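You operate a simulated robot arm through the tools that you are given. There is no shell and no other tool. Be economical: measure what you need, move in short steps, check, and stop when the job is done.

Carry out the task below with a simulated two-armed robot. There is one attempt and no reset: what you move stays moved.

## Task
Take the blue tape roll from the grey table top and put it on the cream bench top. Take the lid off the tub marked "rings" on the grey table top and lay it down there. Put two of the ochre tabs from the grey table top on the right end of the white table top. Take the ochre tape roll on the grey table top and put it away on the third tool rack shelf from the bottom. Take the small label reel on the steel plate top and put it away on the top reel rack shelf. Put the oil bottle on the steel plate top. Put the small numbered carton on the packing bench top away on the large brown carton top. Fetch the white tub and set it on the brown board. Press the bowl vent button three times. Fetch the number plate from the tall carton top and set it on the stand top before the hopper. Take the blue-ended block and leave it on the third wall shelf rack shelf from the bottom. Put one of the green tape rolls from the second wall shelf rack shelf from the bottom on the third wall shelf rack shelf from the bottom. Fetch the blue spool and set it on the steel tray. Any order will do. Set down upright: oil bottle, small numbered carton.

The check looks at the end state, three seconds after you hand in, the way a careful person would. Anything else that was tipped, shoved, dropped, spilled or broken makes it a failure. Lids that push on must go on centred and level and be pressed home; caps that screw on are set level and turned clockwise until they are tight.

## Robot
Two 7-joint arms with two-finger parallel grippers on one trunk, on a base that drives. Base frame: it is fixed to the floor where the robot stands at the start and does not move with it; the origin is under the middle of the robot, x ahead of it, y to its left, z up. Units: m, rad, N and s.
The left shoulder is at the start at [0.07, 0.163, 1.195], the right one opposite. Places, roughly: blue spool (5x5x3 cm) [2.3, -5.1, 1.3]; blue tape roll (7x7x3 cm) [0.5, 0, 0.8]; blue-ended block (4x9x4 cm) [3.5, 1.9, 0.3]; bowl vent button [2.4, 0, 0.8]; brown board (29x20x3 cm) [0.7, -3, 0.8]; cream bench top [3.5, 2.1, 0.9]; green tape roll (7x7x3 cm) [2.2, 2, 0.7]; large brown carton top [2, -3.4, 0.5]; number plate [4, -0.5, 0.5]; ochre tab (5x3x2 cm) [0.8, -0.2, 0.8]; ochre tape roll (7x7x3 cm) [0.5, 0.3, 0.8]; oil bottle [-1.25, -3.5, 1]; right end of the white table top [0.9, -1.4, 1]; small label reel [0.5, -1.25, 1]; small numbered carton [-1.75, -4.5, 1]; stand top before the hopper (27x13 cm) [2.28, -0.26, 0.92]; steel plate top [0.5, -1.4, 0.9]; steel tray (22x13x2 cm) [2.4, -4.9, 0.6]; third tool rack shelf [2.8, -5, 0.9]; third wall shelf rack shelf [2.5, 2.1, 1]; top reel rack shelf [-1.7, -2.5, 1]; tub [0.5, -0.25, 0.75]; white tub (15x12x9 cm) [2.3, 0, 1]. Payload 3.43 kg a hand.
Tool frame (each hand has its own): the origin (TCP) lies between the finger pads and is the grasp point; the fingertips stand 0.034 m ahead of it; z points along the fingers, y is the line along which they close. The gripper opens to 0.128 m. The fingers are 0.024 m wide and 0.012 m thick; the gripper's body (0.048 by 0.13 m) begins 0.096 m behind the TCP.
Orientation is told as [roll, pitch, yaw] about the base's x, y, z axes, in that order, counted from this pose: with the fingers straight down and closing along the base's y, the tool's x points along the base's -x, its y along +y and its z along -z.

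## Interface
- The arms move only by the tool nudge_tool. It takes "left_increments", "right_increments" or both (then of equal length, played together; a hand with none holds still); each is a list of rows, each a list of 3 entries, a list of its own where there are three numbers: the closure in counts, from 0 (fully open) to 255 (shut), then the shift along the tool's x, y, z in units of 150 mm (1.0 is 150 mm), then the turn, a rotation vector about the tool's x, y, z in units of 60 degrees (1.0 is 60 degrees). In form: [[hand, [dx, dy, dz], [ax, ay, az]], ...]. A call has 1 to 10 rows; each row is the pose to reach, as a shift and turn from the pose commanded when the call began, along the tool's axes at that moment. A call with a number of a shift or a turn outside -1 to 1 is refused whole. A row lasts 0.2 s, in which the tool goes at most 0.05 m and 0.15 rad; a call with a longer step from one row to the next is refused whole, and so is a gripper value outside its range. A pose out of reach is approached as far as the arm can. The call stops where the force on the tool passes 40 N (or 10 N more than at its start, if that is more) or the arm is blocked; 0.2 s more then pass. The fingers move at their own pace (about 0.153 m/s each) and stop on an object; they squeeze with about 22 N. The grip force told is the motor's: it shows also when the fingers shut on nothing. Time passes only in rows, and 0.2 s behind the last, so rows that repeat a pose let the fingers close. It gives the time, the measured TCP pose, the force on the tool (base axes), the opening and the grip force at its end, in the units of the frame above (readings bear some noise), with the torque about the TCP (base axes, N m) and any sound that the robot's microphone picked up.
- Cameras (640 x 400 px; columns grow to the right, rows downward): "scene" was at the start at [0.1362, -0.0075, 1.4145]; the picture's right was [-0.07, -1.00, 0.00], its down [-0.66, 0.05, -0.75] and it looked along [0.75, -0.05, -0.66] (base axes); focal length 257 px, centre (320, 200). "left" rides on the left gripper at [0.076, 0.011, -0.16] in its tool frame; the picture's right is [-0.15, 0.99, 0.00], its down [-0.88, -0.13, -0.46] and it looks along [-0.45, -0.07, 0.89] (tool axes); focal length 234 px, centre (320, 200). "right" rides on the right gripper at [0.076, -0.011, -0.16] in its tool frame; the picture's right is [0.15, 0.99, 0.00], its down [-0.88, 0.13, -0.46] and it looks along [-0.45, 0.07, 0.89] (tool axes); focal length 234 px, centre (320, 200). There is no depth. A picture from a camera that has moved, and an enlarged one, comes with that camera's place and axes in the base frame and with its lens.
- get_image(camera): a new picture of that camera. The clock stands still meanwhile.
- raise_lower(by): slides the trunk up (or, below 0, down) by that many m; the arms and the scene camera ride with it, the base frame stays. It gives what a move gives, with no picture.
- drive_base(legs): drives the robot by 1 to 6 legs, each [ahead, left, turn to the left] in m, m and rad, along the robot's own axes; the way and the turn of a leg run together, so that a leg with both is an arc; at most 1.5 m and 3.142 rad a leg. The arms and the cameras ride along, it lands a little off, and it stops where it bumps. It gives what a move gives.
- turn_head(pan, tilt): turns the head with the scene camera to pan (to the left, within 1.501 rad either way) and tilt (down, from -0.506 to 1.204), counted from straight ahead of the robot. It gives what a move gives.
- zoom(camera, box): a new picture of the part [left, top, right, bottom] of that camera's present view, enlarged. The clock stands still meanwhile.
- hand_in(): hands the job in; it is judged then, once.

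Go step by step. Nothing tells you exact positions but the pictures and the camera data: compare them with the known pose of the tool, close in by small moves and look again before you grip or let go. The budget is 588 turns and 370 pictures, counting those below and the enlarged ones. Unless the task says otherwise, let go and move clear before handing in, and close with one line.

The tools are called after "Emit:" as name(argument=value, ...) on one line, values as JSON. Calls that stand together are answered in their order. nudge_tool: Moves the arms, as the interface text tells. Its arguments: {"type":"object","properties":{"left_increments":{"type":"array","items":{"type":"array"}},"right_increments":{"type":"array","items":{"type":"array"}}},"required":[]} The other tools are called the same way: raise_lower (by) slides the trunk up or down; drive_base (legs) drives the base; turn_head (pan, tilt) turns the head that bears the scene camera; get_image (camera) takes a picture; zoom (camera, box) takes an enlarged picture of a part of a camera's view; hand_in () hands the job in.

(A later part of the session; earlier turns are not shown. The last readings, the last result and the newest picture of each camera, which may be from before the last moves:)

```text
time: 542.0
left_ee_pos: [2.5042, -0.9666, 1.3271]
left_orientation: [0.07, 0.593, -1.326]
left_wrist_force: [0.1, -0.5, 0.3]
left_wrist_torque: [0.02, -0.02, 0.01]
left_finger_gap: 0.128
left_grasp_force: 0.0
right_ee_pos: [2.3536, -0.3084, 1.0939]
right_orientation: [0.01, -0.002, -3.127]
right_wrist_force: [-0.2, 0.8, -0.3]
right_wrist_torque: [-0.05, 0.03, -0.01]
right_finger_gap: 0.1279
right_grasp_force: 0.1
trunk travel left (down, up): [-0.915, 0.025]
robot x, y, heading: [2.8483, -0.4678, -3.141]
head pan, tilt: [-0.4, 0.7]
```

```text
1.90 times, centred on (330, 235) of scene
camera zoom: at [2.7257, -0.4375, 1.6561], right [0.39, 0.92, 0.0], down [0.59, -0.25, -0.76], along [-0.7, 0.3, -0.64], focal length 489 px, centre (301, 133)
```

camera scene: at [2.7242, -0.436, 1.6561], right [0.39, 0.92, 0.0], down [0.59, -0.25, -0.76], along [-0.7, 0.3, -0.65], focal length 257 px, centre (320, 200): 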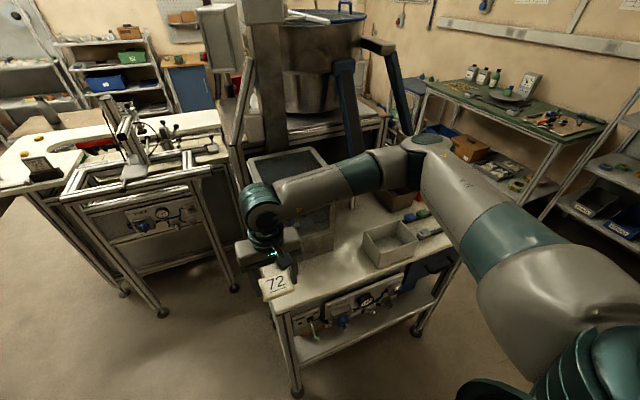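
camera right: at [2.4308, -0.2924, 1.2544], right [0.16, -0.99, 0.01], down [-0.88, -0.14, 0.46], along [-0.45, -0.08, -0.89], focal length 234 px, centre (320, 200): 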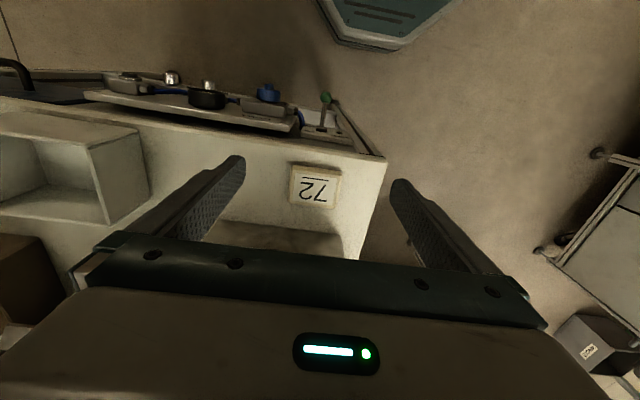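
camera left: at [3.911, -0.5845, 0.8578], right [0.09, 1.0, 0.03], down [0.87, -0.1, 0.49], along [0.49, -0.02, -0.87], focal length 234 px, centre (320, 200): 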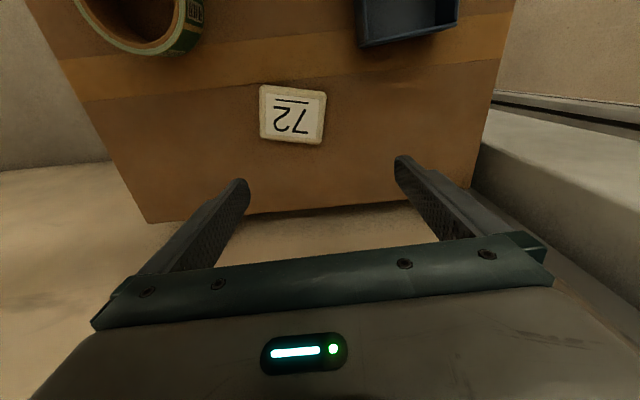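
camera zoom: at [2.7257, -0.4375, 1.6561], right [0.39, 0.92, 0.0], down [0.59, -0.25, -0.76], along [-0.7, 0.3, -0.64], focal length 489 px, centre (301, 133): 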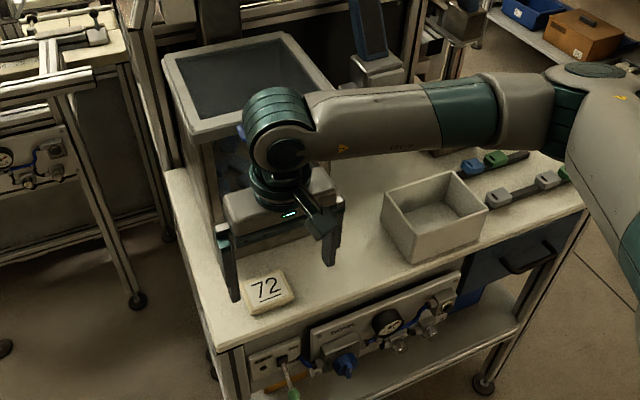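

The plate is on the stand. Now I look for the bowl vent button on the front panel, backing off a little for a clear view.

Emit:
nudge_tool(right_increments=[[0, [0.3, 0.1, -0.1], [0, 0, 0]], [0, [0.6, 0.2, -0.2], [0, 0, 0]]])

Emit:
drive_base(legs=[[-0.35, -0.3, 0]])

Emit:
turn_head(pan=-0.05, tilt=0.75)

Emit:
get_image(camera="scene")

Emit:
zoom(camera="scene", box=[220, 180, 440, 330])

```text
time: 542.6
left_ee_pos: [2.5048, -0.9683, 1.3266]
left_orientation: [0.071, 0.595, -1.327]
left_wrist_force: [0.3, 0.2, -0.6]
left_wrist_torque: [-0.01, 0.05, -0.01]
left_finger_gap: 0.128
left_grasp_force: 0.0
right_ee_pos: [2.4428, -0.3328, 1.1248]
right_orientation: [0.011, -0.005, -3.125]
right_wrist_force: [0.0, 0.6, 0.1]
right_wrist_torque: [-0.04, 0.02, -0.03]
right_finger_gap: 0.1281
right_grasp_force: 0.1
trunk travel left (down, up): [-0.915, 0.025]
robot x, y, heading: [2.8503, -0.4697, -3.142]
head pan, tilt: [-0.4, 0.7]
```

```text
time: 545.4
left_ee_pos: [2.8534, -0.6748, 1.3262]
left_orientation: [0.074, 0.595, -1.324]
left_wrist_force: [-0.4, 0.0, -0.2]
left_wrist_torque: [0.02, 0.0, -0.02]
left_finger_gap: 0.128
left_grasp_force: 0.1
right_ee_pos: [2.7897, -0.0408, 1.1234]
right_orientation: [0.011, -0.003, -3.123]
right_wrist_force: [0.0, 0.6, -0.3]
right_wrist_torque: [0.0, 0.01, 0.03]
right_finger_gap: 0.1279
right_grasp_force: 0.0
trunk travel left (down, up): [-0.915, 0.025]
robot x, y, heading: [3.1996, -0.1768, -3.142]
head pan, tilt: [-0.4, 0.7]
```

```text
time: 546.2
left_ee_pos: [2.8544, -0.6736, 1.3269]
left_orientation: [0.072, 0.592, -1.324]
left_wrist_force: [-0.3, 0.2, -0.1]
left_wrist_torque: [0.0, 0.05, -0.01]
left_finger_gap: 0.1278
left_grasp_force: 0.1
right_ee_pos: [2.7907, -0.0402, 1.1248]
right_orientation: [0.012, -0.006, -3.123]
right_wrist_force: [1.0, -0.4, -0.1]
right_wrist_torque: [0.0, -0.01, -0.03]
right_finger_gap: 0.1279
right_grasp_force: 0.0
trunk travel left (down, up): [-0.915, 0.025]
robot x, y, heading: [3.2008, -0.1724, -3.136]
head pan, tilt: [-0.051, 0.75]
```

```text
154 pictures are left
camera scene: at [3.0701, -0.1722, 1.652], right [0.05, 1.0, 0.0], down [0.68, -0.03, -0.73], along [-0.73, 0.04, -0.68], focal length 257 px, centre (320, 200)
```

scene: 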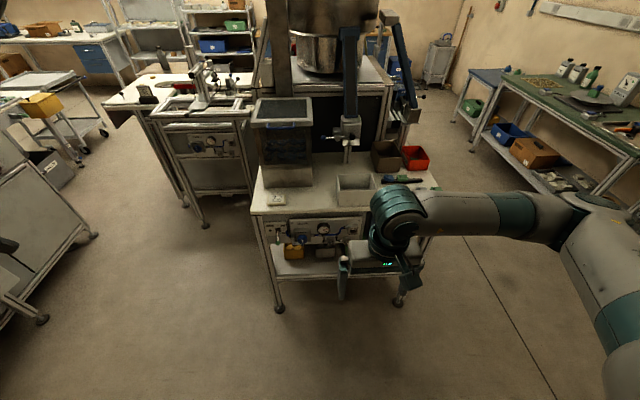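

```text
2.67 times, centred on (330, 255) of scene
camera zoom: at [3.0701, -0.1722, 1.652], right [0.05, 1.0, 0.0], down [0.68, -0.03, -0.73], along [-0.73, 0.04, -0.68], focal length 685 px, centre (293, 53)
```

zoom: 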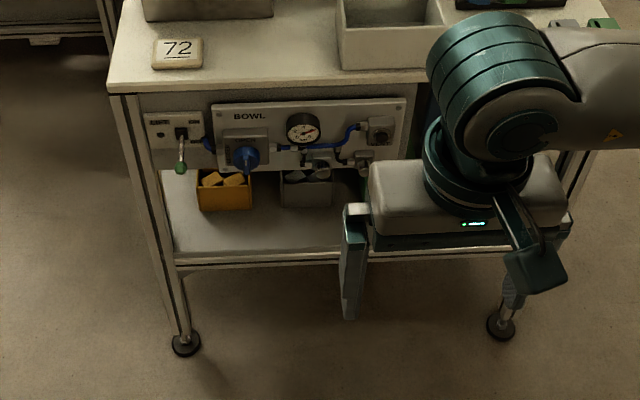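

Emit:
nudge_tool(right_increments=[[0, [0, -0.25, -0.1], [0, 0, 0]], [0, [0, -0.5, -0.2], [0, 0, 0]], [0, [0, -0.75, -0.3], [0, 0, 0]], [0, [0, -1, -0.4], [0, 0, 0]]])

Emit:
raise_lower(by=-0.4)

Emit:
turn_head(pan=-0.1, tilt=0.5)

Emit:
zoom(camera="scene", box=[210, 140, 430, 290])

```text
time: 547.2
left_ee_pos: [2.8558, -0.6726, 1.3283]
left_orientation: [0.069, 0.592, -1.325]
left_wrist_force: [0.5, 0.5, 0.0]
left_wrist_torque: [-0.02, 0.02, 0.01]
left_finger_gap: 0.128
left_grasp_force: 0.0
right_ee_pos: [2.7905, 0.1106, 1.1858]
right_orientation: [0.012, -0.006, -3.12]
right_wrist_force: [0.1, 0.0, -0.3]
right_wrist_torque: [0.0, 0.02, -0.01]
right_finger_gap: 0.1279
right_grasp_force: 0.0
trunk travel left (down, up): [-0.915, 0.025]
robot x, y, heading: [3.1983, -0.1773, -3.138]
head pan, tilt: [-0.051, 0.75]
```

```text
time: 551.0
left_ee_pos: [2.8538, -0.6744, 0.9266]
left_orientation: [0.071, 0.594, -1.324]
left_wrist_force: [-0.1, 0.1, -0.1]
left_wrist_torque: [-0.02, 0.05, 0.03]
left_finger_gap: 0.1279
left_grasp_force: 0.1
right_ee_pos: [2.7894, 0.1111, 0.7841]
right_orientation: [0.01, -0.004, -3.121]
right_wrist_force: [0.6, 0.0, 0.2]
right_wrist_torque: [-0.03, 0.02, 0.0]
right_finger_gap: 0.1278
right_grasp_force: 0.0
trunk travel left (down, up): [-0.515, 0.425]
robot x, y, heading: [3.2025, -0.1775, -3.14]
head pan, tilt: [-0.051, 0.75]
```

```text
time: 551.8
left_ee_pos: [2.8551, -0.6741, 0.9257]
left_orientation: [0.071, 0.592, -1.323]
left_wrist_force: [0.4, 0.0, 0.1]
left_wrist_torque: [-0.02, 0.04, 0.0]
left_finger_gap: 0.1281
left_grasp_force: 0.0
right_ee_pos: [2.7887, 0.1103, 0.7849]
right_orientation: [0.011, -0.004, -3.122]
right_wrist_force: [-0.2, -0.1, 0.0]
right_wrist_torque: [0.01, 0.02, 0.0]
right_finger_gap: 0.128
right_grasp_force: 0.0
trunk travel left (down, up): [-0.515, 0.425]
robot x, y, heading: [3.2014, -0.1739, -3.134]
head pan, tilt: [-0.099, 0.499]
```

```text
2.67 times, centred on (320, 215) of scene
camera zoom: at [3.0617, -0.168, 1.2738], right [0.1, 1.0, 0.0], down [0.48, -0.05, -0.88], along [-0.87, 0.08, -0.48], focal length 685 px, centre (320, 160)
```

zoom: 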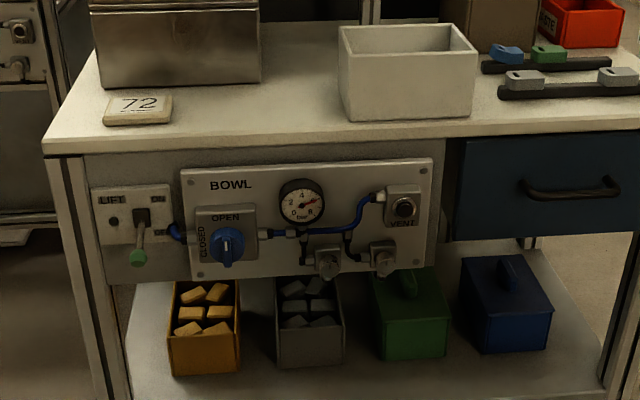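

The VENT button is on the BOWL panel at about (2.38, 0.0, 0.81). I'll press it with the side of the closed fingers, moving in -x, so I close the gripper and drive up.

Emit:
drive_base(legs=[[0.25, 0, 0]])

Emit:
nudge_tool(right_increments=[[120, [0, 0.18, -0.06], [0, 0, 0]], [255, [0, 0.36, -0.13], [0, 0, 0]], [255, [0, 0.54, -0.2], [0, 0, 0]], [255, [0, 0.69, -0.27], [0, 0, 0]], [255, [0, 0.69, -0.27], [0, 0, 0]]])

Emit:
get_image(camera="scene")

Emit:
get_image(camera="right")

```text
time: 553.6
left_ee_pos: [2.6016, -0.6738, 0.9268]
left_orientation: [0.074, 0.591, -1.324]
left_wrist_force: [0.0, 0.4, 0.2]
left_wrist_torque: [0.04, 0.0, 0.0]
left_finger_gap: 0.1277
left_grasp_force: 0.0
right_ee_pos: [2.5358, 0.1115, 0.7844]
right_orientation: [0.01, -0.002, -3.125]
right_wrist_force: [-0.7, 0.6, -0.6]
right_wrist_torque: [0.02, 0.0, 0.02]
right_finger_gap: 0.1281
right_grasp_force: 0.0
trunk travel left (down, up): [-0.515, 0.425]
robot x, y, heading: [2.946, -0.1774, -3.138]
head pan, tilt: [-0.099, 0.499]
```

```text
time: 554.8
left_ee_pos: [2.6015, -0.6731, 0.9268]
left_orientation: [0.072, 0.592, -1.325]
left_wrist_force: [-0.9, 0.5, 0.0]
left_wrist_torque: [0.01, 0.0, 0.02]
left_finger_gap: 0.128
left_grasp_force: 0.1
right_ee_pos: [2.5386, 0.0097, 0.826]
right_orientation: [0.012, -0.004, -3.124]
right_wrist_force: [0.8, -1.3, 0.1]
right_wrist_torque: [-0.01, -0.01, -0.01]
right_finger_gap: 0.0
right_grasp_force: 22.1
trunk travel left (down, up): [-0.515, 0.425]
robot x, y, heading: [2.9505, -0.1735, -3.139]
head pan, tilt: [-0.099, 0.499]
```

```text
151 pictures are left
camera scene: at [2.8105, -0.1678, 1.2739], right [0.1, 1.0, 0.0], down [0.48, -0.05, -0.88], along [-0.87, 0.09, -0.48], focal length 257 px, centre (320, 200)
```

scene: 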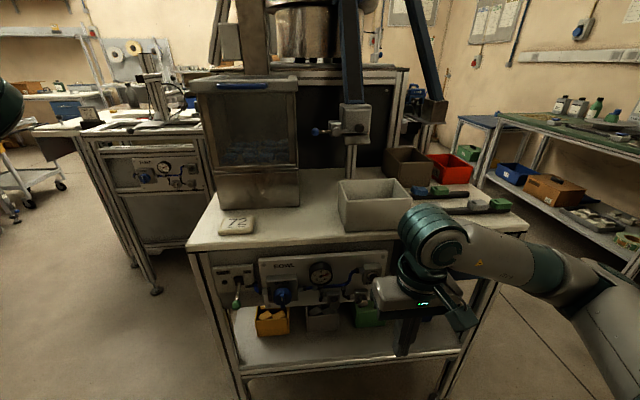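

```text
150 pictures are left
camera right: at [2.6154, 0.0247, 0.9861], right [0.16, -0.99, 0.01], down [-0.88, -0.14, 0.46], along [-0.45, -0.09, -0.89], focal length 234 px, centre (320, 200)
```

right: 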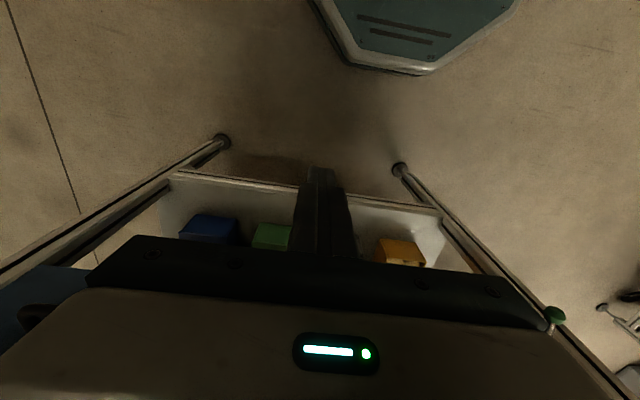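

Emit:
zoom(camera="scene", box=[300, 220, 440, 360])

```text
2.86 times, centred on (370, 290) of scene
camera zoom: at [2.8105, -0.1678, 1.2739], right [0.1, 1.0, 0.0], down [0.48, -0.05, -0.88], along [-0.87, 0.09, -0.48], focal length 734 px, centre (177, -57)
```

zoom: 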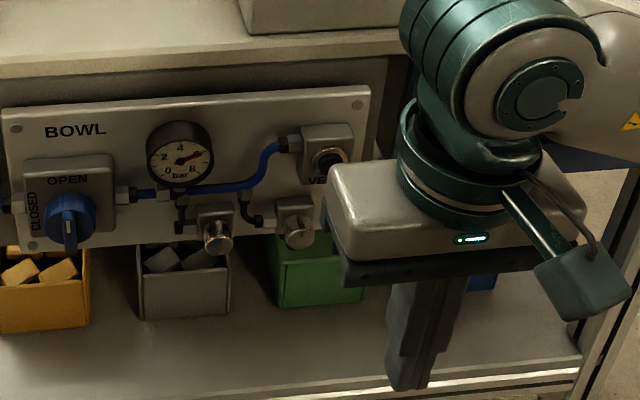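

Emit:
nudge_tool(right_increments=[[255, [-0.2, 0.067, 0], [0, 0, 0]], [255, [-0.4, 0.067, 0], [0, 0, 0]], [255, [-0.6, 0.067, 0], [0, 0, 0]], [255, [-0.77, 0.067, 0], [0, 0, 0]]])

Emit:
nudge_tool(right_increments=[[255, [-0.03, 0, 0], [0, 0, 0]], [255, [-0.06, 0, 0], [0, 0, 0]], [255, [-0.09, 0, 0], [0, 0, 0]], [255, [-0.12, 0, 0], [0, 0, 0]], [255, [-0.15, 0, 0], [0, 0, 0]], [255, [-0.18, 0, 0], [0, 0, 0]], [255, [-0.21, 0, 0], [0, 0, 0]]])

Emit:
zoom(camera="scene", box=[300, 220, 440, 360])

```text
time: 555.8
left_ee_pos: [2.6017, -0.6738, 0.9258]
left_orientation: [0.072, 0.593, -1.325]
left_wrist_force: [-0.1, 0.7, 0.7]
left_wrist_torque: [-0.03, 0.03, -0.01]
left_finger_gap: 0.1283
left_grasp_force: 0.1
right_ee_pos: [2.426, -0.0046, 0.8259]
right_orientation: [0.01, -0.005, -3.125]
right_wrist_force: [0.3, 0.5, -0.3]
right_wrist_torque: [0.02, -0.03, 0.02]
right_finger_gap: 0.0
right_grasp_force: 22.0
trunk travel left (down, up): [-0.515, 0.425]
robot x, y, heading: [2.9504, -0.1731, -3.14]
head pan, tilt: [-0.099, 0.499]
```

```text
time: 557.4
left_ee_pos: [2.6036, -0.674, 0.9267]
left_orientation: [0.07, 0.593, -1.325]
left_wrist_force: [-0.2, -0.7, -0.2]
left_wrist_torque: [0.01, 0.01, -0.01]
left_finger_gap: 0.1281
left_grasp_force: 0.0
right_ee_pos: [2.3965, -0.005, 0.8262]
right_orientation: [0.011, -0.002, -3.123]
right_wrist_force: [15.7, 2.8, -3.2]
right_wrist_torque: [-0.04, 0.13, -0.17]
right_finger_gap: 0.0001
right_grasp_force: 21.7
trunk travel left (down, up): [-0.515, 0.425]
robot x, y, heading: [2.9467, -0.1764, -3.141]
head pan, tilt: [-0.099, 0.499]
heard: click
```

```text
2.86 times, centred on (370, 290) of scene
camera zoom: at [2.8121, -0.1678, 1.274], right [0.1, 1.0, 0.0], down [0.48, -0.05, -0.88], along [-0.87, 0.09, -0.48], focal length 734 px, centre (177, -57)
```

zoom: 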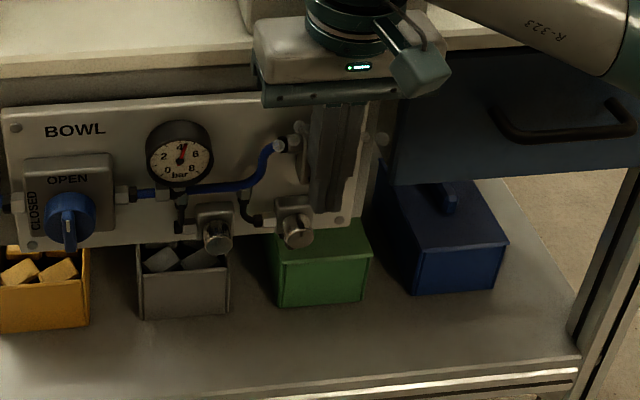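

One click, and the gauge dropped. Two more presses to go.

Emit:
nudge_tool(right_increments=[[255, [0.1, 0, 0], [0, 0, 0]], [255, [0.2, 0, 0], [0, 0, 0]], [255, [0.2, 0, 0], [0, 0, 0]], [255, [0.2, 0, 0], [0, 0, 0]]])

Emit:
nudge_tool(right_increments=[[255, [-0.08, 0, 0], [0, 0, 0]], [255, [-0.11, 0, 0], [0, 0, 0]], [255, [-0.14, 0, 0], [0, 0, 0]], [255, [-0.17, 0, 0], [0, 0, 0]], [255, [-0.2, 0, 0], [0, 0, 0]], [255, [-0.2, 0, 0], [0, 0, 0]]])

Emit:
nudge_tool(right_increments=[[255, [0.1, 0, 0], [0, 0, 0]], [255, [0.2, 0, 0], [0, 0, 0]], [255, [0.2, 0, 0], [0, 0, 0]], [255, [0.2, 0, 0], [0, 0, 0]]])

Emit:
zoom(camera="scene", box=[300, 220, 440, 360])

```text
time: 558.4
left_ee_pos: [2.603, -0.6734, 0.9277]
left_orientation: [0.073, 0.592, -1.326]
left_wrist_force: [0.4, 0.3, 0.4]
left_wrist_torque: [-0.01, 0.0, 0.0]
left_finger_gap: 0.1279
left_grasp_force: 0.1
right_ee_pos: [2.4237, -0.0035, 0.8242]
right_orientation: [0.011, -0.004, -3.123]
right_wrist_force: [0.3, 0.1, 0.1]
right_wrist_torque: [0.02, 0.02, -0.02]
right_finger_gap: 0.0
right_grasp_force: 22.3
trunk travel left (down, up): [-0.515, 0.425]
robot x, y, heading: [2.9504, -0.1787, -3.143]
head pan, tilt: [-0.099, 0.499]
```

```text
time: 559.8
left_ee_pos: [2.6038, -0.6732, 0.9268]
left_orientation: [0.071, 0.594, -1.327]
left_wrist_force: [0.3, -0.2, 0.2]
left_wrist_torque: [0.02, -0.03, 0.02]
left_finger_gap: 0.1282
left_grasp_force: 0.0
right_ee_pos: [2.3946, -0.0054, 0.8252]
right_orientation: [0.01, -0.004, -3.123]
right_wrist_force: [18.5, 1.1, -5.4]
right_wrist_torque: [-0.05, 0.15, -0.16]
right_finger_gap: 0.0
right_grasp_force: 21.7
trunk travel left (down, up): [-0.515, 0.425]
robot x, y, heading: [2.9479, -0.1746, -3.142]
head pan, tilt: [-0.099, 0.499]
heard: click
```

```text
time: 560.8
left_ee_pos: [2.6027, -0.6749, 0.9266]
left_orientation: [0.07, 0.594, -1.324]
left_wrist_force: [-0.5, 0.9, 0.4]
left_wrist_torque: [-0.03, 0.03, 0.01]
left_finger_gap: 0.1281
left_grasp_force: 0.0
right_ee_pos: [2.4228, -0.0039, 0.8279]
right_orientation: [0.01, -0.004, -3.125]
right_wrist_force: [0.0, -0.4, 0.4]
right_wrist_torque: [0.0, 0.01, 0.05]
right_finger_gap: 0.0
right_grasp_force: 21.9
trunk travel left (down, up): [-0.515, 0.425]
robot x, y, heading: [2.95, -0.1724, -3.14]
head pan, tilt: [-0.099, 0.499]
```

```text
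2.86 times, centred on (370, 290) of scene
camera zoom: at [2.8104, -0.1684, 1.2739], right [0.1, 1.0, 0.0], down [0.48, -0.05, -0.88], along [-0.87, 0.09, -0.48], focal length 734 px, centre (177, -57)
```

zoom: 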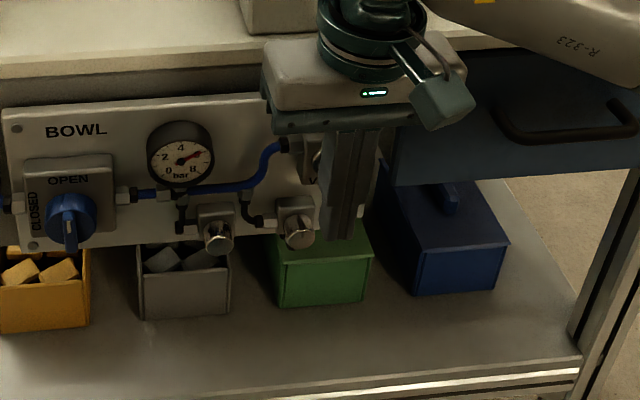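

Emit:
nudge_tool(right_increments=[[255, [-0.08, 0, 0], [0, 0, 0]], [255, [-0.11, 0, 0], [0, 0, 0]], [255, [-0.14, 0, 0], [0, 0, 0]], [255, [-0.17, 0, 0], [0, 0, 0]], [255, [-0.2, 0, 0], [0, 0, 0]], [255, [-0.2, 0, 0], [0, 0, 0]]])

Emit:
nudge_tool(right_increments=[[255, [0.2, 0, 0], [0, 0, 0]], [255, [0.4, 0, 0], [0, 0, 0]], [255, [0.7, 0, -0.1], [0, 0, 0]], [150, [1, 0, -0.1], [0, 0, 0]], [0, [1, 0, -0.4], [0, 0, 0]]])

Emit:
raise_lower(by=0.4)

Emit:
turn_head(pan=-0.2, tilt=0.8)

Emit:
get_image(camera="scene")

Emit:
get_image(camera="right")

```text
time: 562.2
left_ee_pos: [2.6033, -0.6744, 0.9276]
left_orientation: [0.071, 0.593, -1.327]
left_wrist_force: [0.4, -0.3, 0.0]
left_wrist_torque: [0.01, 0.0, 0.04]
left_finger_gap: 0.1283
left_grasp_force: 0.0
right_ee_pos: [2.3934, -0.0041, 0.8266]
right_orientation: [0.011, -0.003, -3.122]
right_wrist_force: [19.3, -2.0, -4.9]
right_wrist_torque: [-0.05, 0.12, -0.14]
right_finger_gap: 0.0003
right_grasp_force: 21.9
trunk travel left (down, up): [-0.515, 0.425]
robot x, y, heading: [2.9492, -0.1734, -3.141]
head pan, tilt: [-0.099, 0.499]
heard: click
```

```text
time: 563.4
left_ee_pos: [2.6023, -0.6749, 0.9263]
left_orientation: [0.072, 0.593, -1.324]
left_wrist_force: [0.1, -0.2, -0.4]
left_wrist_torque: [0.03, 0.0, 0.0]
left_finger_gap: 0.1278
left_grasp_force: 0.0
right_ee_pos: [2.5435, -0.001, 0.8887]
right_orientation: [0.011, -0.004, -3.122]
right_wrist_force: [0.6, -0.5, 0.5]
right_wrist_torque: [0.0, -0.01, 0.01]
right_finger_gap: 0.1279
right_grasp_force: 0.1
trunk travel left (down, up): [-0.515, 0.425]
robot x, y, heading: [2.9484, -0.1751, -3.138]
head pan, tilt: [-0.099, 0.499]
```

```text
time: 567.3
left_ee_pos: [2.6006, -0.6744, 1.3264]
left_orientation: [0.071, 0.592, -1.324]
left_wrist_force: [0.5, -0.2, -0.3]
left_wrist_torque: [0.01, -0.03, -0.01]
left_finger_gap: 0.1279
left_grasp_force: 0.1
right_ee_pos: [2.5429, -0.0007, 1.2879]
right_orientation: [0.011, -0.002, -3.125]
right_wrist_force: [-0.1, -0.1, 0.2]
right_wrist_torque: [-0.02, -0.01, -0.01]
right_finger_gap: 0.128
right_grasp_force: 0.0
trunk travel left (down, up): [-0.915, 0.025]
robot x, y, heading: [2.9528, -0.1759, -3.14]
head pan, tilt: [-0.099, 0.499]
```

```text
time: 568.1
left_ee_pos: [2.6021, -0.675, 1.3267]
left_orientation: [0.073, 0.594, -1.324]
left_wrist_force: [0.3, -0.9, 0.4]
left_wrist_torque: [-0.01, 0.01, -0.01]
left_finger_gap: 0.1278
left_grasp_force: 0.0
right_ee_pos: [2.5437, -0.0003, 1.29]
right_orientation: [0.01, -0.003, -3.125]
right_wrist_force: [0.7, -0.2, 0.2]
right_wrist_torque: [-0.01, -0.02, -0.03]
right_finger_gap: 0.1279
right_grasp_force: 0.1
trunk travel left (down, up): [-0.915, 0.025]
robot x, y, heading: [2.9532, -0.1749, -3.138]
head pan, tilt: [-0.201, 0.799]
```

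```text
146 pictures are left
camera scene: at [2.8215, -0.1614, 1.648], right [0.2, 0.98, 0.0], down [0.7, -0.14, -0.7], along [-0.68, 0.14, -0.72], focal length 257 px, centre (320, 200)
```

scene: 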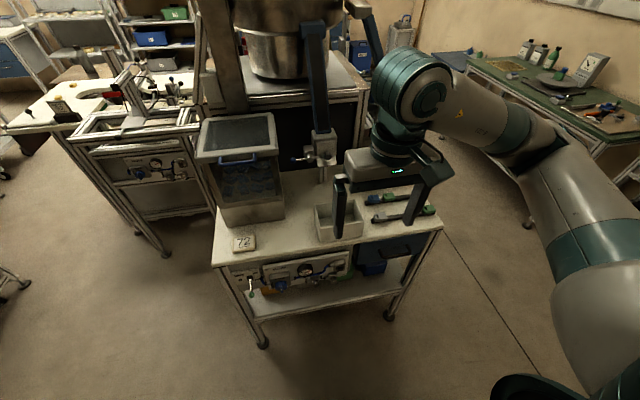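

```text
145 pictures are left
camera right: at [2.619, 0.0147, 1.4484], right [0.16, -0.99, 0.01], down [-0.88, -0.14, 0.46], along [-0.45, -0.08, -0.89], focal length 234 px, centre (320, 200)
```

right: 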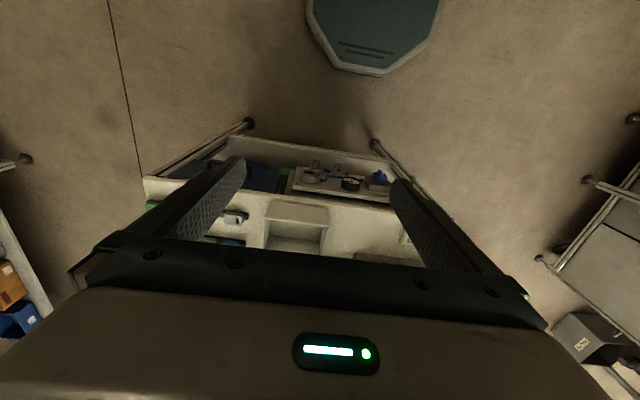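

Three clicks heard. Next is the white tub: I'll pinch one of its side walls with the right hand, so I first hover above it for a precise look.

Emit:
nudge_tool(right_increments=[[0, [-0.2, 0.07, 0.1], [0, 0, 0]], [0, [-0.4, 0.14, 0.2], [0, 0, 0]], [0, [-0.6, 0.2, 0.3], [0, 0, 0]], [0, [-0.8, 0.25, 0.4], [0, 0, 0]], [0, [-1, 0.25, 0.5], [0, 0, 0]]])

Emit:
get_image(camera="right")

Emit:
get_image(camera="scene")

```text
time: 569.3
left_ee_pos: [2.5997, -0.6742, 1.3259]
left_orientation: [0.074, 0.594, -1.324]
left_wrist_force: [-0.5, 0.0, -0.2]
left_wrist_torque: [-0.01, -0.02, 0.02]
left_finger_gap: 0.1279
left_grasp_force: 0.1
right_ee_pos: [2.3895, -0.0444, 1.2157]
right_orientation: [0.013, -0.002, -3.125]
right_wrist_force: [0.2, 0.0, 0.1]
right_wrist_torque: [0.01, -0.03, -0.01]
right_finger_gap: 0.128
right_grasp_force: 0.0
trunk travel left (down, up): [-0.915, 0.025]
robot x, y, heading: [2.9467, -0.1769, -3.14]
head pan, tilt: [-0.201, 0.799]
```

```text
144 pictures are left
camera right: at [2.4668, -0.0305, 1.3764], right [0.16, -0.99, 0.01], down [-0.88, -0.14, 0.46], along [-0.45, -0.08, -0.89], focal length 234 px, centre (320, 200)
```

right: 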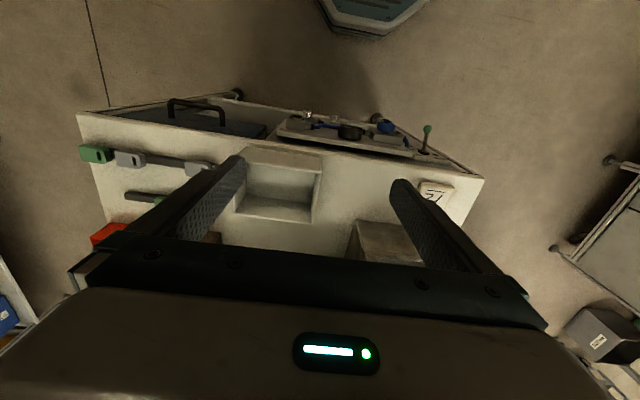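

```text
143 pictures are left
camera scene: at [2.8203, -0.1615, 1.6478], right [0.2, 0.98, 0.0], down [0.7, -0.14, -0.7], along [-0.68, 0.14, -0.72], focal length 257 px, centre (320, 200)
```

scene: 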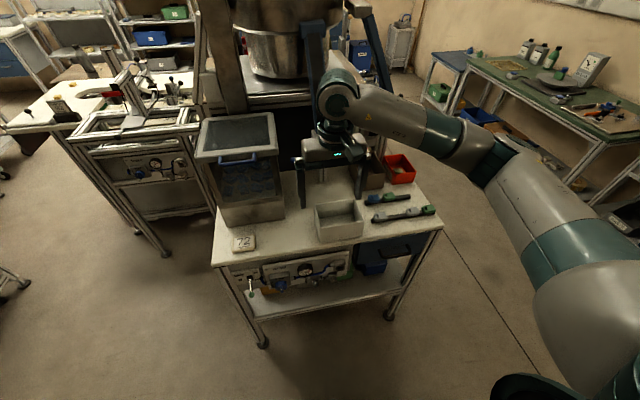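

Emit:
nudge_tool(right_increments=[[60, [-0.2, 0.03, 0.1], [0, 0, 0.05]], [95, [-0.4, 0.06, 0.2], [0, 0, 0.1]], [95, [-0.6, 0.1, 0.4], [0, 0, 0.1]], [95, [-0.6, 0.1, 0.65], [0, 0, 0.1]], [95, [-0.6, 0.1, 0.85], [0, 0, 0.1]]])

Emit:
get_image(camera="right")

Emit:
zoom(camera="scene", box=[200, 110, 440, 290])

```text
time: 570.5
left_ee_pos: [2.6027, -0.6742, 1.3266]
left_orientation: [0.07, 0.591, -1.326]
left_wrist_force: [0.3, 0.2, 1.0]
left_wrist_torque: [0.0, 0.0, -0.01]
left_finger_gap: 0.128
left_grasp_force: 0.2
right_ee_pos: [2.3009, -0.0589, 1.0875]
right_orientation: [0.013, -0.003, 3.055]
right_wrist_force: [0.5, 0.7, -0.7]
right_wrist_torque: [-0.01, -0.03, -0.01]
right_finger_gap: 0.0802
right_grasp_force: 0.1
trunk travel left (down, up): [-0.915, 0.025]
robot x, y, heading: [2.9486, -0.1705, -3.145]
head pan, tilt: [-0.201, 0.799]
```

```text
142 pictures are left
camera right: at [2.3797, -0.0513, 1.2473], right [0.06, -1.0, 0.01], down [-0.89, -0.05, 0.46], along [-0.46, -0.04, -0.89], focal length 234 px, centre (320, 200)
```

right: 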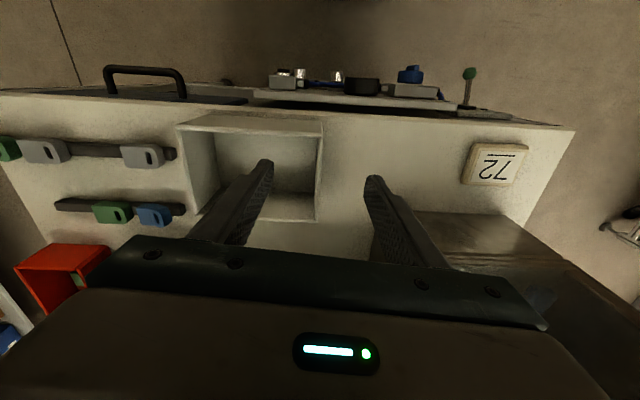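

```text
2.22 times, centred on (320, 200) of scene
camera zoom: at [2.8212, -0.1609, 1.648], right [0.2, 0.98, 0.0], down [0.7, -0.14, -0.7], along [-0.68, 0.14, -0.72], focal length 571 px, centre (320, 200)
```

zoom: 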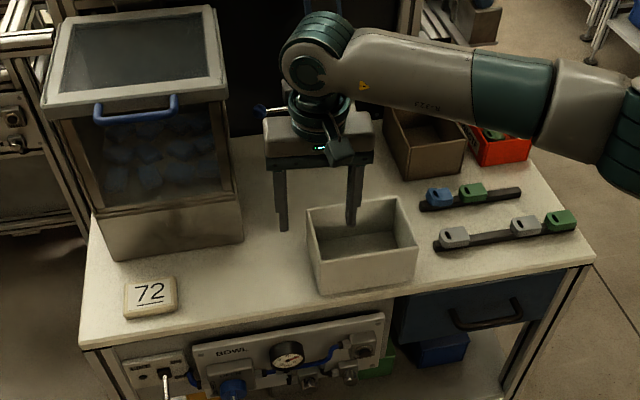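

Emit:
nudge_tool(right_increments=[[95, [0, 0, 0.15], [0, 0, 0]], [95, [0, 0, 0.3], [0, 0, 0]], [95, [0, 0, 0.45], [0, 0, 0]], [95, [0, 0, 0.58], [0, 0, 0]], [170, [0, 0, 0.58], [0, 0, 0]], [255, [0, 0, 0.58], [0, 0, 0]], [255, [0, 0, 0.58], [0, 0, 0]]])

Emit:
get_image(camera="right")

```text
time: 572.1
left_ee_pos: [2.6033, -0.6736, 1.3252]
left_orientation: [0.071, 0.593, -1.326]
left_wrist_force: [0.7, 0.5, 0.2]
left_wrist_torque: [-0.02, -0.03, 0.03]
left_finger_gap: 0.128
left_grasp_force: 0.1
right_ee_pos: [2.3007, -0.06, 1.0017]
right_orientation: [0.01, -0.005, 3.053]
right_wrist_force: [0.6, 0.1, 3.6]
right_wrist_torque: [0.52, -0.17, -0.03]
right_finger_gap: 0.0046
right_grasp_force: 22.2
trunk travel left (down, up): [-0.915, 0.025]
robot x, y, heading: [2.9463, -0.1759, -3.139]
head pan, tilt: [-0.201, 0.799]
```

```text
140 pictures are left
camera right: at [2.3793, -0.0533, 1.1619], right [0.06, -1.0, 0.01], down [-0.89, -0.05, 0.46], along [-0.46, -0.04, -0.89], focal length 234 px, centre (320, 200)
```

right: 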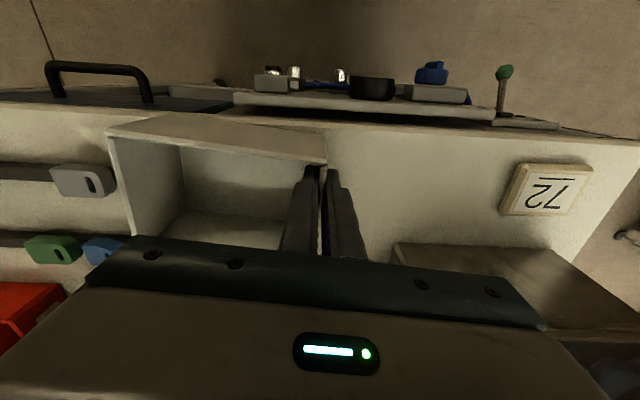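

Emit:
nudge_tool(right_increments=[[255, [0, 0, -0.1], [0, 0, 0]], [255, [0, 0, -0.25], [0, 0, 0]], [255, [0, 0, -0.4], [0, 0, 0]]])

Emit:
zoom(camera="scene", box=[200, 110, 440, 290])

```text
time: 572.9
left_ee_pos: [2.6012, -0.675, 1.3264]
left_orientation: [0.072, 0.593, -1.326]
left_wrist_force: [0.8, -0.8, 0.2]
left_wrist_torque: [0.03, 0.03, 0.0]
left_finger_gap: 0.1279
left_grasp_force: 0.1
right_ee_pos: [2.302, -0.0596, 1.0622]
right_orientation: [0.012, -0.005, 3.055]
right_wrist_force: [0.2, -0.1, -0.9]
right_wrist_torque: [-0.11, -0.04, 0.02]
right_finger_gap: 0.0045
right_grasp_force: 22.4
trunk travel left (down, up): [-0.915, 0.025]
robot x, y, heading: [2.9513, -0.1775, -3.141]
head pan, tilt: [-0.201, 0.799]
```

```text
2.22 times, centred on (320, 200) of scene
camera zoom: at [2.8218, -0.1616, 1.6479], right [0.2, 0.98, 0.0], down [0.7, -0.14, -0.7], along [-0.68, 0.14, -0.72], focal length 571 px, centre (320, 200)
```

zoom: 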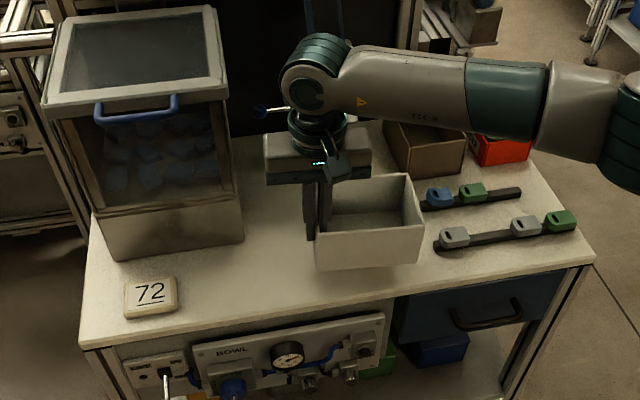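

The tub is held level by its wall. I raise it, back off and carry it round to the brown board on the far bench.

Emit:
nudge_tool(right_increments=[[255, [0, 0, -0.3], [0, 0, 0]], [255, [0.1, 0, -0.6], [0, 0, 0]], [255, [0.3, 0, -0.8], [0, 0, 0]], [255, [0.6, 0, -0.85], [0, 0, 0]]])

Emit:
drive_base(legs=[[-0.27, 0, 0], [0, 0, 1.57], [1.2, 0, 0]])

Emit:
turn_head(pan=0, tilt=0.5)

Emit:
get_image(camera="scene")

```text
time: 573.9
left_ee_pos: [2.6027, -0.6734, 1.3265]
left_orientation: [0.071, 0.593, -1.324]
left_wrist_force: [0.9, 0.2, 1.2]
left_wrist_torque: [-0.03, 0.01, -0.01]
left_finger_gap: 0.1281
left_grasp_force: 0.1
right_ee_pos: [2.3932, -0.0683, 1.1881]
right_orientation: [0.014, -0.003, 3.054]
right_wrist_force: [0.5, -1.2, 0.0]
right_wrist_torque: [-0.09, -0.01, -0.01]
right_finger_gap: 0.0045
right_grasp_force: 21.8
trunk travel left (down, up): [-0.915, 0.025]
robot x, y, heading: [2.949, -0.1773, -3.141]
head pan, tilt: [-0.201, 0.799]
```

```text
time: 584.7
left_ee_pos: [3.6785, -1.6632, 1.3289]
left_orientation: [0.059, 0.599, 0.195]
left_wrist_force: [-0.3, -0.3, 0.3]
left_wrist_torque: [0.01, 0.02, -0.05]
left_finger_gap: 0.128
left_grasp_force: 0.1
right_ee_pos: [3.0638, -1.8439, 1.188]
right_orientation: [0.004, -0.004, -1.702]
right_wrist_force: [0.2, -0.1, -0.8]
right_wrist_torque: [0.05, -0.09, 0.01]
right_finger_gap: 0.0043
right_grasp_force: 21.8
trunk travel left (down, up): [-0.915, 0.025]
robot x, y, heading: [3.1916, -1.3088, -1.617]
head pan, tilt: [-0.201, 0.799]
stopped in leg 3: the robot was blocked; the commanded pose is now the measured one
```

```text
time: 585.5
left_ee_pos: [3.6794, -1.6587, 1.3301]
left_orientation: [0.057, 0.598, 0.195]
left_wrist_force: [0.3, -0.3, 0.8]
left_wrist_torque: [-0.01, -0.01, 0.01]
left_finger_gap: 0.1278
left_grasp_force: 0.0
right_ee_pos: [3.0639, -1.8438, 1.1896]
right_orientation: [0.008, -0.005, -1.698]
right_wrist_force: [0.0, 0.5, -0.7]
right_wrist_torque: [0.01, -0.09, -0.03]
right_finger_gap: 0.0044
right_grasp_force: 22.3
trunk travel left (down, up): [-0.915, 0.025]
robot x, y, heading: [3.1938, -1.3102, -1.608]
head pan, tilt: [0.0, 0.499]
```

```text
138 pictures are left
camera scene: at [3.1923, -1.4299, 1.6757], right [-1.0, 0.04, 0.0], down [0.02, 0.47, -0.88], along [-0.04, -0.88, -0.47], focal length 257 px, centre (320, 200)
```

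scene: 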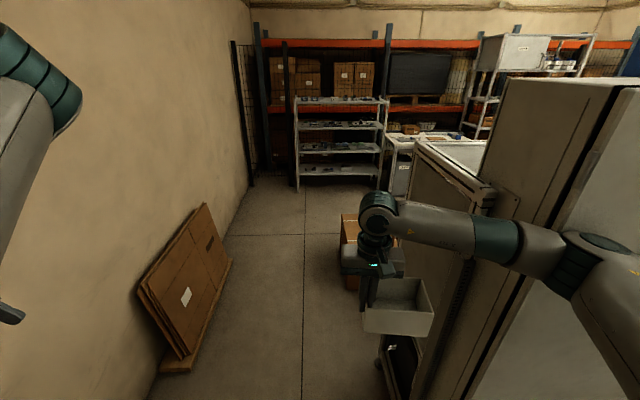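

Emit:
drive_base(legs=[[-0.12, 0, 0.04], [0, 0.24, 0], [1.0, 0, 0]])

Emit:
get_image(camera="scene")

```text
time: 592.9
left_ee_pos: [3.9508, -2.5126, 1.3265]
left_orientation: [0.071, 0.594, 0.27]
left_wrist_force: [-0.6, 0.3, 0.1]
left_wrist_torque: [0.02, -0.03, -0.02]
left_finger_gap: 0.1281
left_grasp_force: 0.0
right_ee_pos: [3.3524, -2.7354, 1.1822]
right_orientation: [0.009, 0.01, -1.629]
right_wrist_force: [0.6, 0.2, -1.3]
right_wrist_torque: [0.01, -0.08, 0.0]
right_finger_gap: 0.0047
right_grasp_force: 22.1
trunk travel left (down, up): [-0.915, 0.025]
robot x, y, heading: [3.4473, -2.1817, -1.544]
head pan, tilt: [0.0, 0.499]
```

```text
137 pictures are left
camera scene: at [3.4504, -2.321, 1.674], right [-1.0, -0.03, 0.0], down [-0.01, 0.48, -0.88], along [0.02, -0.88, -0.48], focal length 257 px, centre (320, 200)
```

scene: 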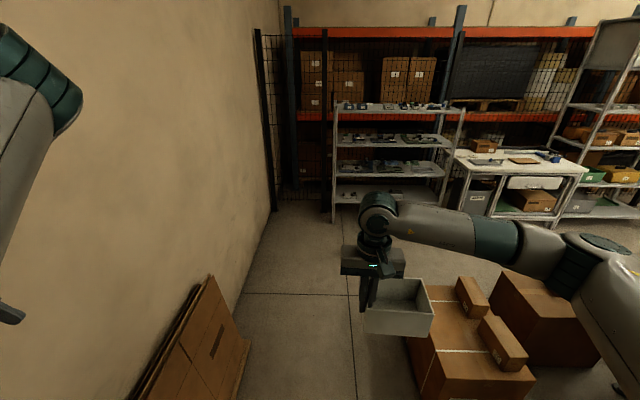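

Emit:
drive_base(legs=[[1.4, 0, 0], [0.32, 0, 0], [0, 0, -1.57], [1.3, 0, 0]])

Emit:
get_image(camera="scene")

```text
time: 597.9
left_ee_pos: [3.9708, -3.5536, 1.3344]
left_orientation: [0.07, 0.58, 0.269]
left_wrist_force: [0.2, -0.7, 0.8]
left_wrist_torque: [0.0, -0.01, 0.0]
left_finger_gap: 0.128
left_grasp_force: 0.1
right_ee_pos: [3.3864, -3.7809, 1.179]
right_orientation: [0.024, 0.007, -1.614]
right_wrist_force: [-0.3, 1.1, -1.9]
right_wrist_torque: [-0.02, -0.12, 0.0]
right_finger_gap: 0.0042
right_grasp_force: 22.0
trunk travel left (down, up): [-0.915, 0.025]
robot x, y, heading: [3.4893, -3.2246, -1.53]
head pan, tilt: [0.0, 0.499]
stopped in leg 1: the robot was blocked; the commanded pose is now the measured one
```

```text
136 pictures are left
camera scene: at [3.4698, -3.3657, 1.6739], right [-1.0, -0.04, -0.02], down [-0.01, 0.48, -0.88], along [0.04, -0.88, -0.48], focal length 257 px, centre (320, 200)
```

scene: 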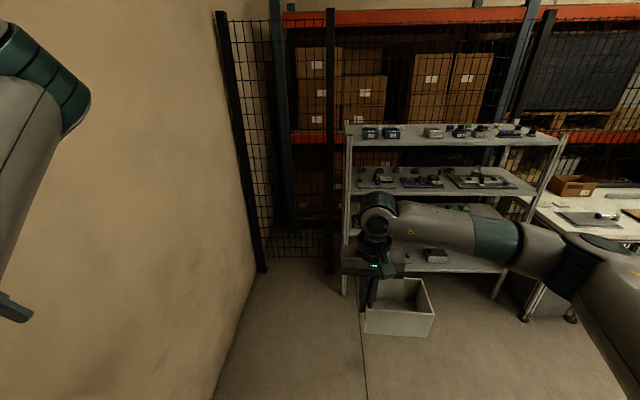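

Emit:
drive_base(legs=[[-0.04, -0.03, 0], [0, -0.2, -0.04], [0.68, 0, 0], [0, 0, -1.57]])

Emit:
get_image(camera="scene")

```text
time: 607.3
left_ee_pos: [2.9096, -4.3698, 1.326]
left_orientation: [0.075, 0.596, -1.348]
left_wrist_force: [-0.2, 0.1, -0.5]
left_wrist_torque: [0.04, 0.03, 0.0]
left_finger_gap: 0.1278
left_grasp_force: 0.1
right_ee_pos: [2.7142, -3.7669, 1.1816]
right_orientation: [0.008, 0.009, 3.035]
right_wrist_force: [-0.1, -0.2, -1.4]
right_wrist_torque: [-0.08, -0.04, -0.02]
right_finger_gap: 0.0043
right_grasp_force: 22.1
trunk travel left (down, up): [-0.915, 0.025]
robot x, y, heading: [3.2621, -3.8848, 3.121]
head pan, tilt: [0.0, 0.499]
```

```text
135 pictures are left
camera scene: at [3.1269, -3.8836, 1.6739], right [0.02, 1.0, 0.0], down [0.48, -0.01, -0.88], along [-0.88, 0.02, -0.48], focal length 257 px, centre (320, 200)
```

scene: 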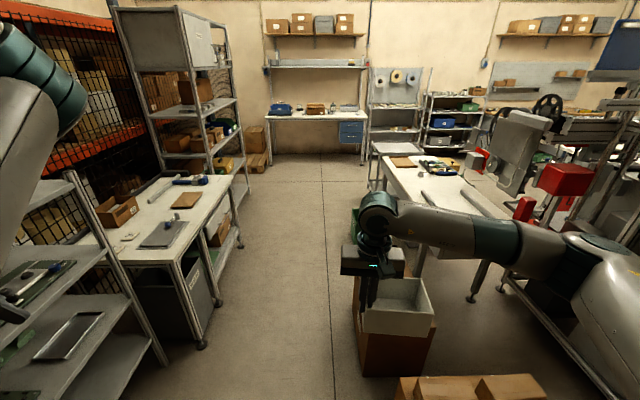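

Emit:
drive_base(legs=[[1.4, 0, 0.0], [1.3, 0, 0], [0, 0, -1.55]])

Emit:
turn_head(pan=0, tilt=0.7)

Emit:
get_image(camera="scene")

```text
time: 612.0
left_ee_pos: [1.9517, -4.3239, 1.3261]
left_orientation: [0.071, 0.6, -1.505]
left_wrist_force: [0.3, 0.0, 0.2]
left_wrist_torque: [0.02, 0.06, 0.04]
left_finger_gap: 0.1281
left_grasp_force: 0.1
right_ee_pos: [1.8548, -3.6969, 1.1824]
right_orientation: [0.009, 0.006, 2.882]
right_wrist_force: [0.1, -0.8, -1.2]
right_wrist_torque: [-0.01, 0.02, 0.0]
right_finger_gap: 0.0044
right_grasp_force: 21.7
trunk travel left (down, up): [-0.915, 0.025]
robot x, y, heading: [2.3767, -3.8968, 2.961]
head pan, tilt: [0.0, 0.499]
stopped in leg 1: the robot was blocked; the commanded pose is now the measured one
```

```text
time: 612.8
left_ee_pos: [1.9468, -4.3213, 1.3264]
left_orientation: [0.075, 0.598, -1.502]
left_wrist_force: [-0.6, -0.2, 0.1]
left_wrist_torque: [0.02, 0.0, 0.03]
left_finger_gap: 0.1275
left_grasp_force: 0.1
right_ee_pos: [1.8498, -3.6954, 1.1807]
right_orientation: [0.008, 0.009, 2.88]
right_wrist_force: [0.1, -0.6, -0.8]
right_wrist_torque: [-0.08, -0.06, 0.02]
right_finger_gap: 0.0045
right_grasp_force: 22.0
trunk travel left (down, up): [-0.915, 0.025]
robot x, y, heading: [2.379, -3.8971, 2.968]
head pan, tilt: [0.0, 0.7]
```

```text
134 pictures are left
camera scene: at [2.2445, -3.8754, 1.6562], right [0.18, 0.98, 0.0], down [0.63, -0.11, -0.76], along [-0.75, 0.13, -0.64], focal length 257 px, centre (320, 200)
```

scene: 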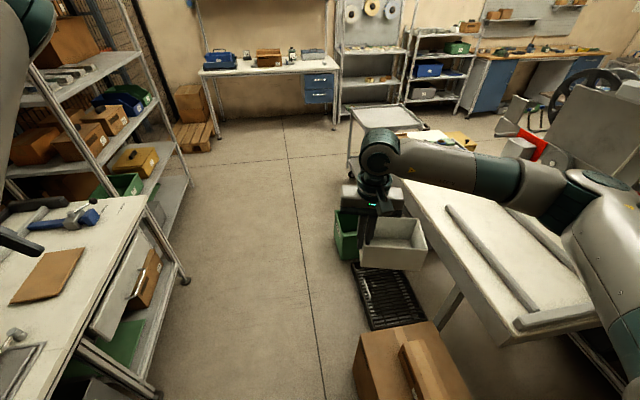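

The robot has bumped something on its right, probably one of the big cartons. I slide left and check the cartons.

Emit:
drive_base(legs=[[0, 0.12, 0], [0, 0, 0.15]])

Emit:
turn_head(pan=-1.2, tilt=1.0)

Emit:
get_image(camera="scene")

```text
time: 614.6
left_ee_pos: [1.9925, -4.4938, 1.3288]
left_orientation: [0.076, 0.593, -1.357]
left_wrist_force: [0.0, -0.4, 0.4]
left_wrist_torque: [-0.03, -0.03, 0.0]
left_finger_gap: 0.1282
left_grasp_force: 0.0
right_ee_pos: [1.8036, -3.8896, 1.1798]
right_orientation: [0.013, 0.012, 3.028]
right_wrist_force: [0.1, 0.3, -1.1]
right_wrist_torque: [-0.11, -0.04, -0.01]
right_finger_gap: 0.0041
right_grasp_force: 21.8
trunk travel left (down, up): [-0.915, 0.025]
robot x, y, heading: [2.3576, -4.0189, 3.115]
head pan, tilt: [0.0, 0.7]
```

```text
time: 616.0
left_ee_pos: [1.992, -4.4979, 1.325]
left_orientation: [0.077, 0.598, -1.356]
left_wrist_force: [-0.6, 0.0, 0.2]
left_wrist_torque: [-0.01, -0.01, -0.02]
left_finger_gap: 0.1284
left_grasp_force: 0.2
right_ee_pos: [1.8043, -3.8937, 1.1802]
right_orientation: [0.008, 0.009, 3.028]
right_wrist_force: [-0.6, -1.1, -0.8]
right_wrist_torque: [-0.08, -0.05, 0.03]
right_finger_gap: 0.0044
right_grasp_force: 22.5
trunk travel left (down, up): [-0.915, 0.025]
robot x, y, heading: [2.3576, -4.0162, 3.108]
head pan, tilt: [-1.201, 1.0]
```

```text
133 pictures are left
camera scene: at [2.2832, -3.9514, 1.6328], right [0.94, 0.34, 0.0], down [0.28, -0.79, -0.54], along [-0.18, 0.51, -0.84], focal length 257 px, centre (320, 200)
```

scene: 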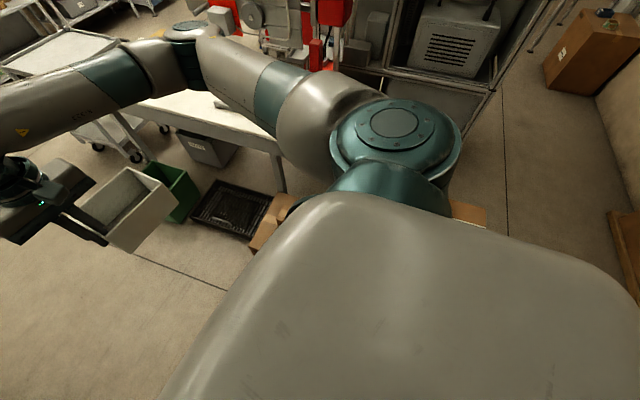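

Emit:
drive_base(legs=[[0.8, 0, 0.03], [0.5, -0.15, 0], [0.55, 0, 0]])

Emit:
turn_head(pan=-1.45, tilt=0.6)

Emit:
get_image(camera="scene")

```text
time: 625.9
left_ee_pos: [0.1295, -4.355, 1.3262]
left_orientation: [0.074, 0.597, -1.325]
left_wrist_force: [-0.5, 0.0, 0.2]
left_wrist_torque: [-0.01, 0.05, 0.0]
left_finger_gap: 0.1278
left_grasp_force: 0.0
right_ee_pos: [-0.0775, -3.7564, 1.1814]
right_orientation: [0.008, 0.009, 3.059]
right_wrist_force: [0.5, 0.4, -2.5]
right_wrist_torque: [-0.05, -0.01, -0.01]
right_finger_gap: 0.0044
right_grasp_force: 21.6
trunk travel left (down, up): [-0.915, 0.025]
robot x, y, heading: [0.4741, -3.8635, -3.14]
head pan, tilt: [-1.201, 1.0]
```

```text
time: 626.7
left_ee_pos: [0.1278, -4.3561, 1.326]
left_orientation: [0.076, 0.596, -1.323]
left_wrist_force: [-0.9, 0.2, -0.8]
left_wrist_torque: [-0.02, 0.02, -0.05]
left_finger_gap: 0.1277
left_grasp_force: 0.0
right_ee_pos: [-0.0783, -3.757, 1.181]
right_orientation: [0.009, 0.011, 3.059]
right_wrist_force: [-0.2, -0.8, -1.1]
right_wrist_torque: [-0.09, -0.02, 0.02]
right_finger_gap: 0.0044
right_grasp_force: 22.0
trunk travel left (down, up): [-0.915, 0.025]
robot x, y, heading: [0.4766, -3.8667, -3.132]
head pan, tilt: [-1.45, 0.6]
```

```text
132 pictures are left
camera scene: at [0.4155, -3.7766, 1.6647], right [0.99, 0.12, 0.0], down [0.07, -0.56, -0.82], along [-0.1, 0.82, -0.57], focal length 257 px, centre (320, 200)
```

scene: 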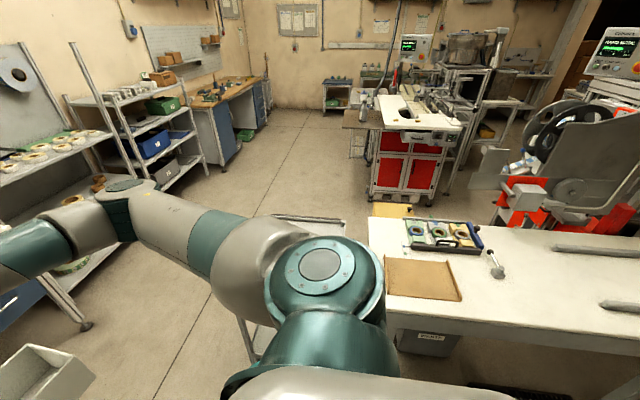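

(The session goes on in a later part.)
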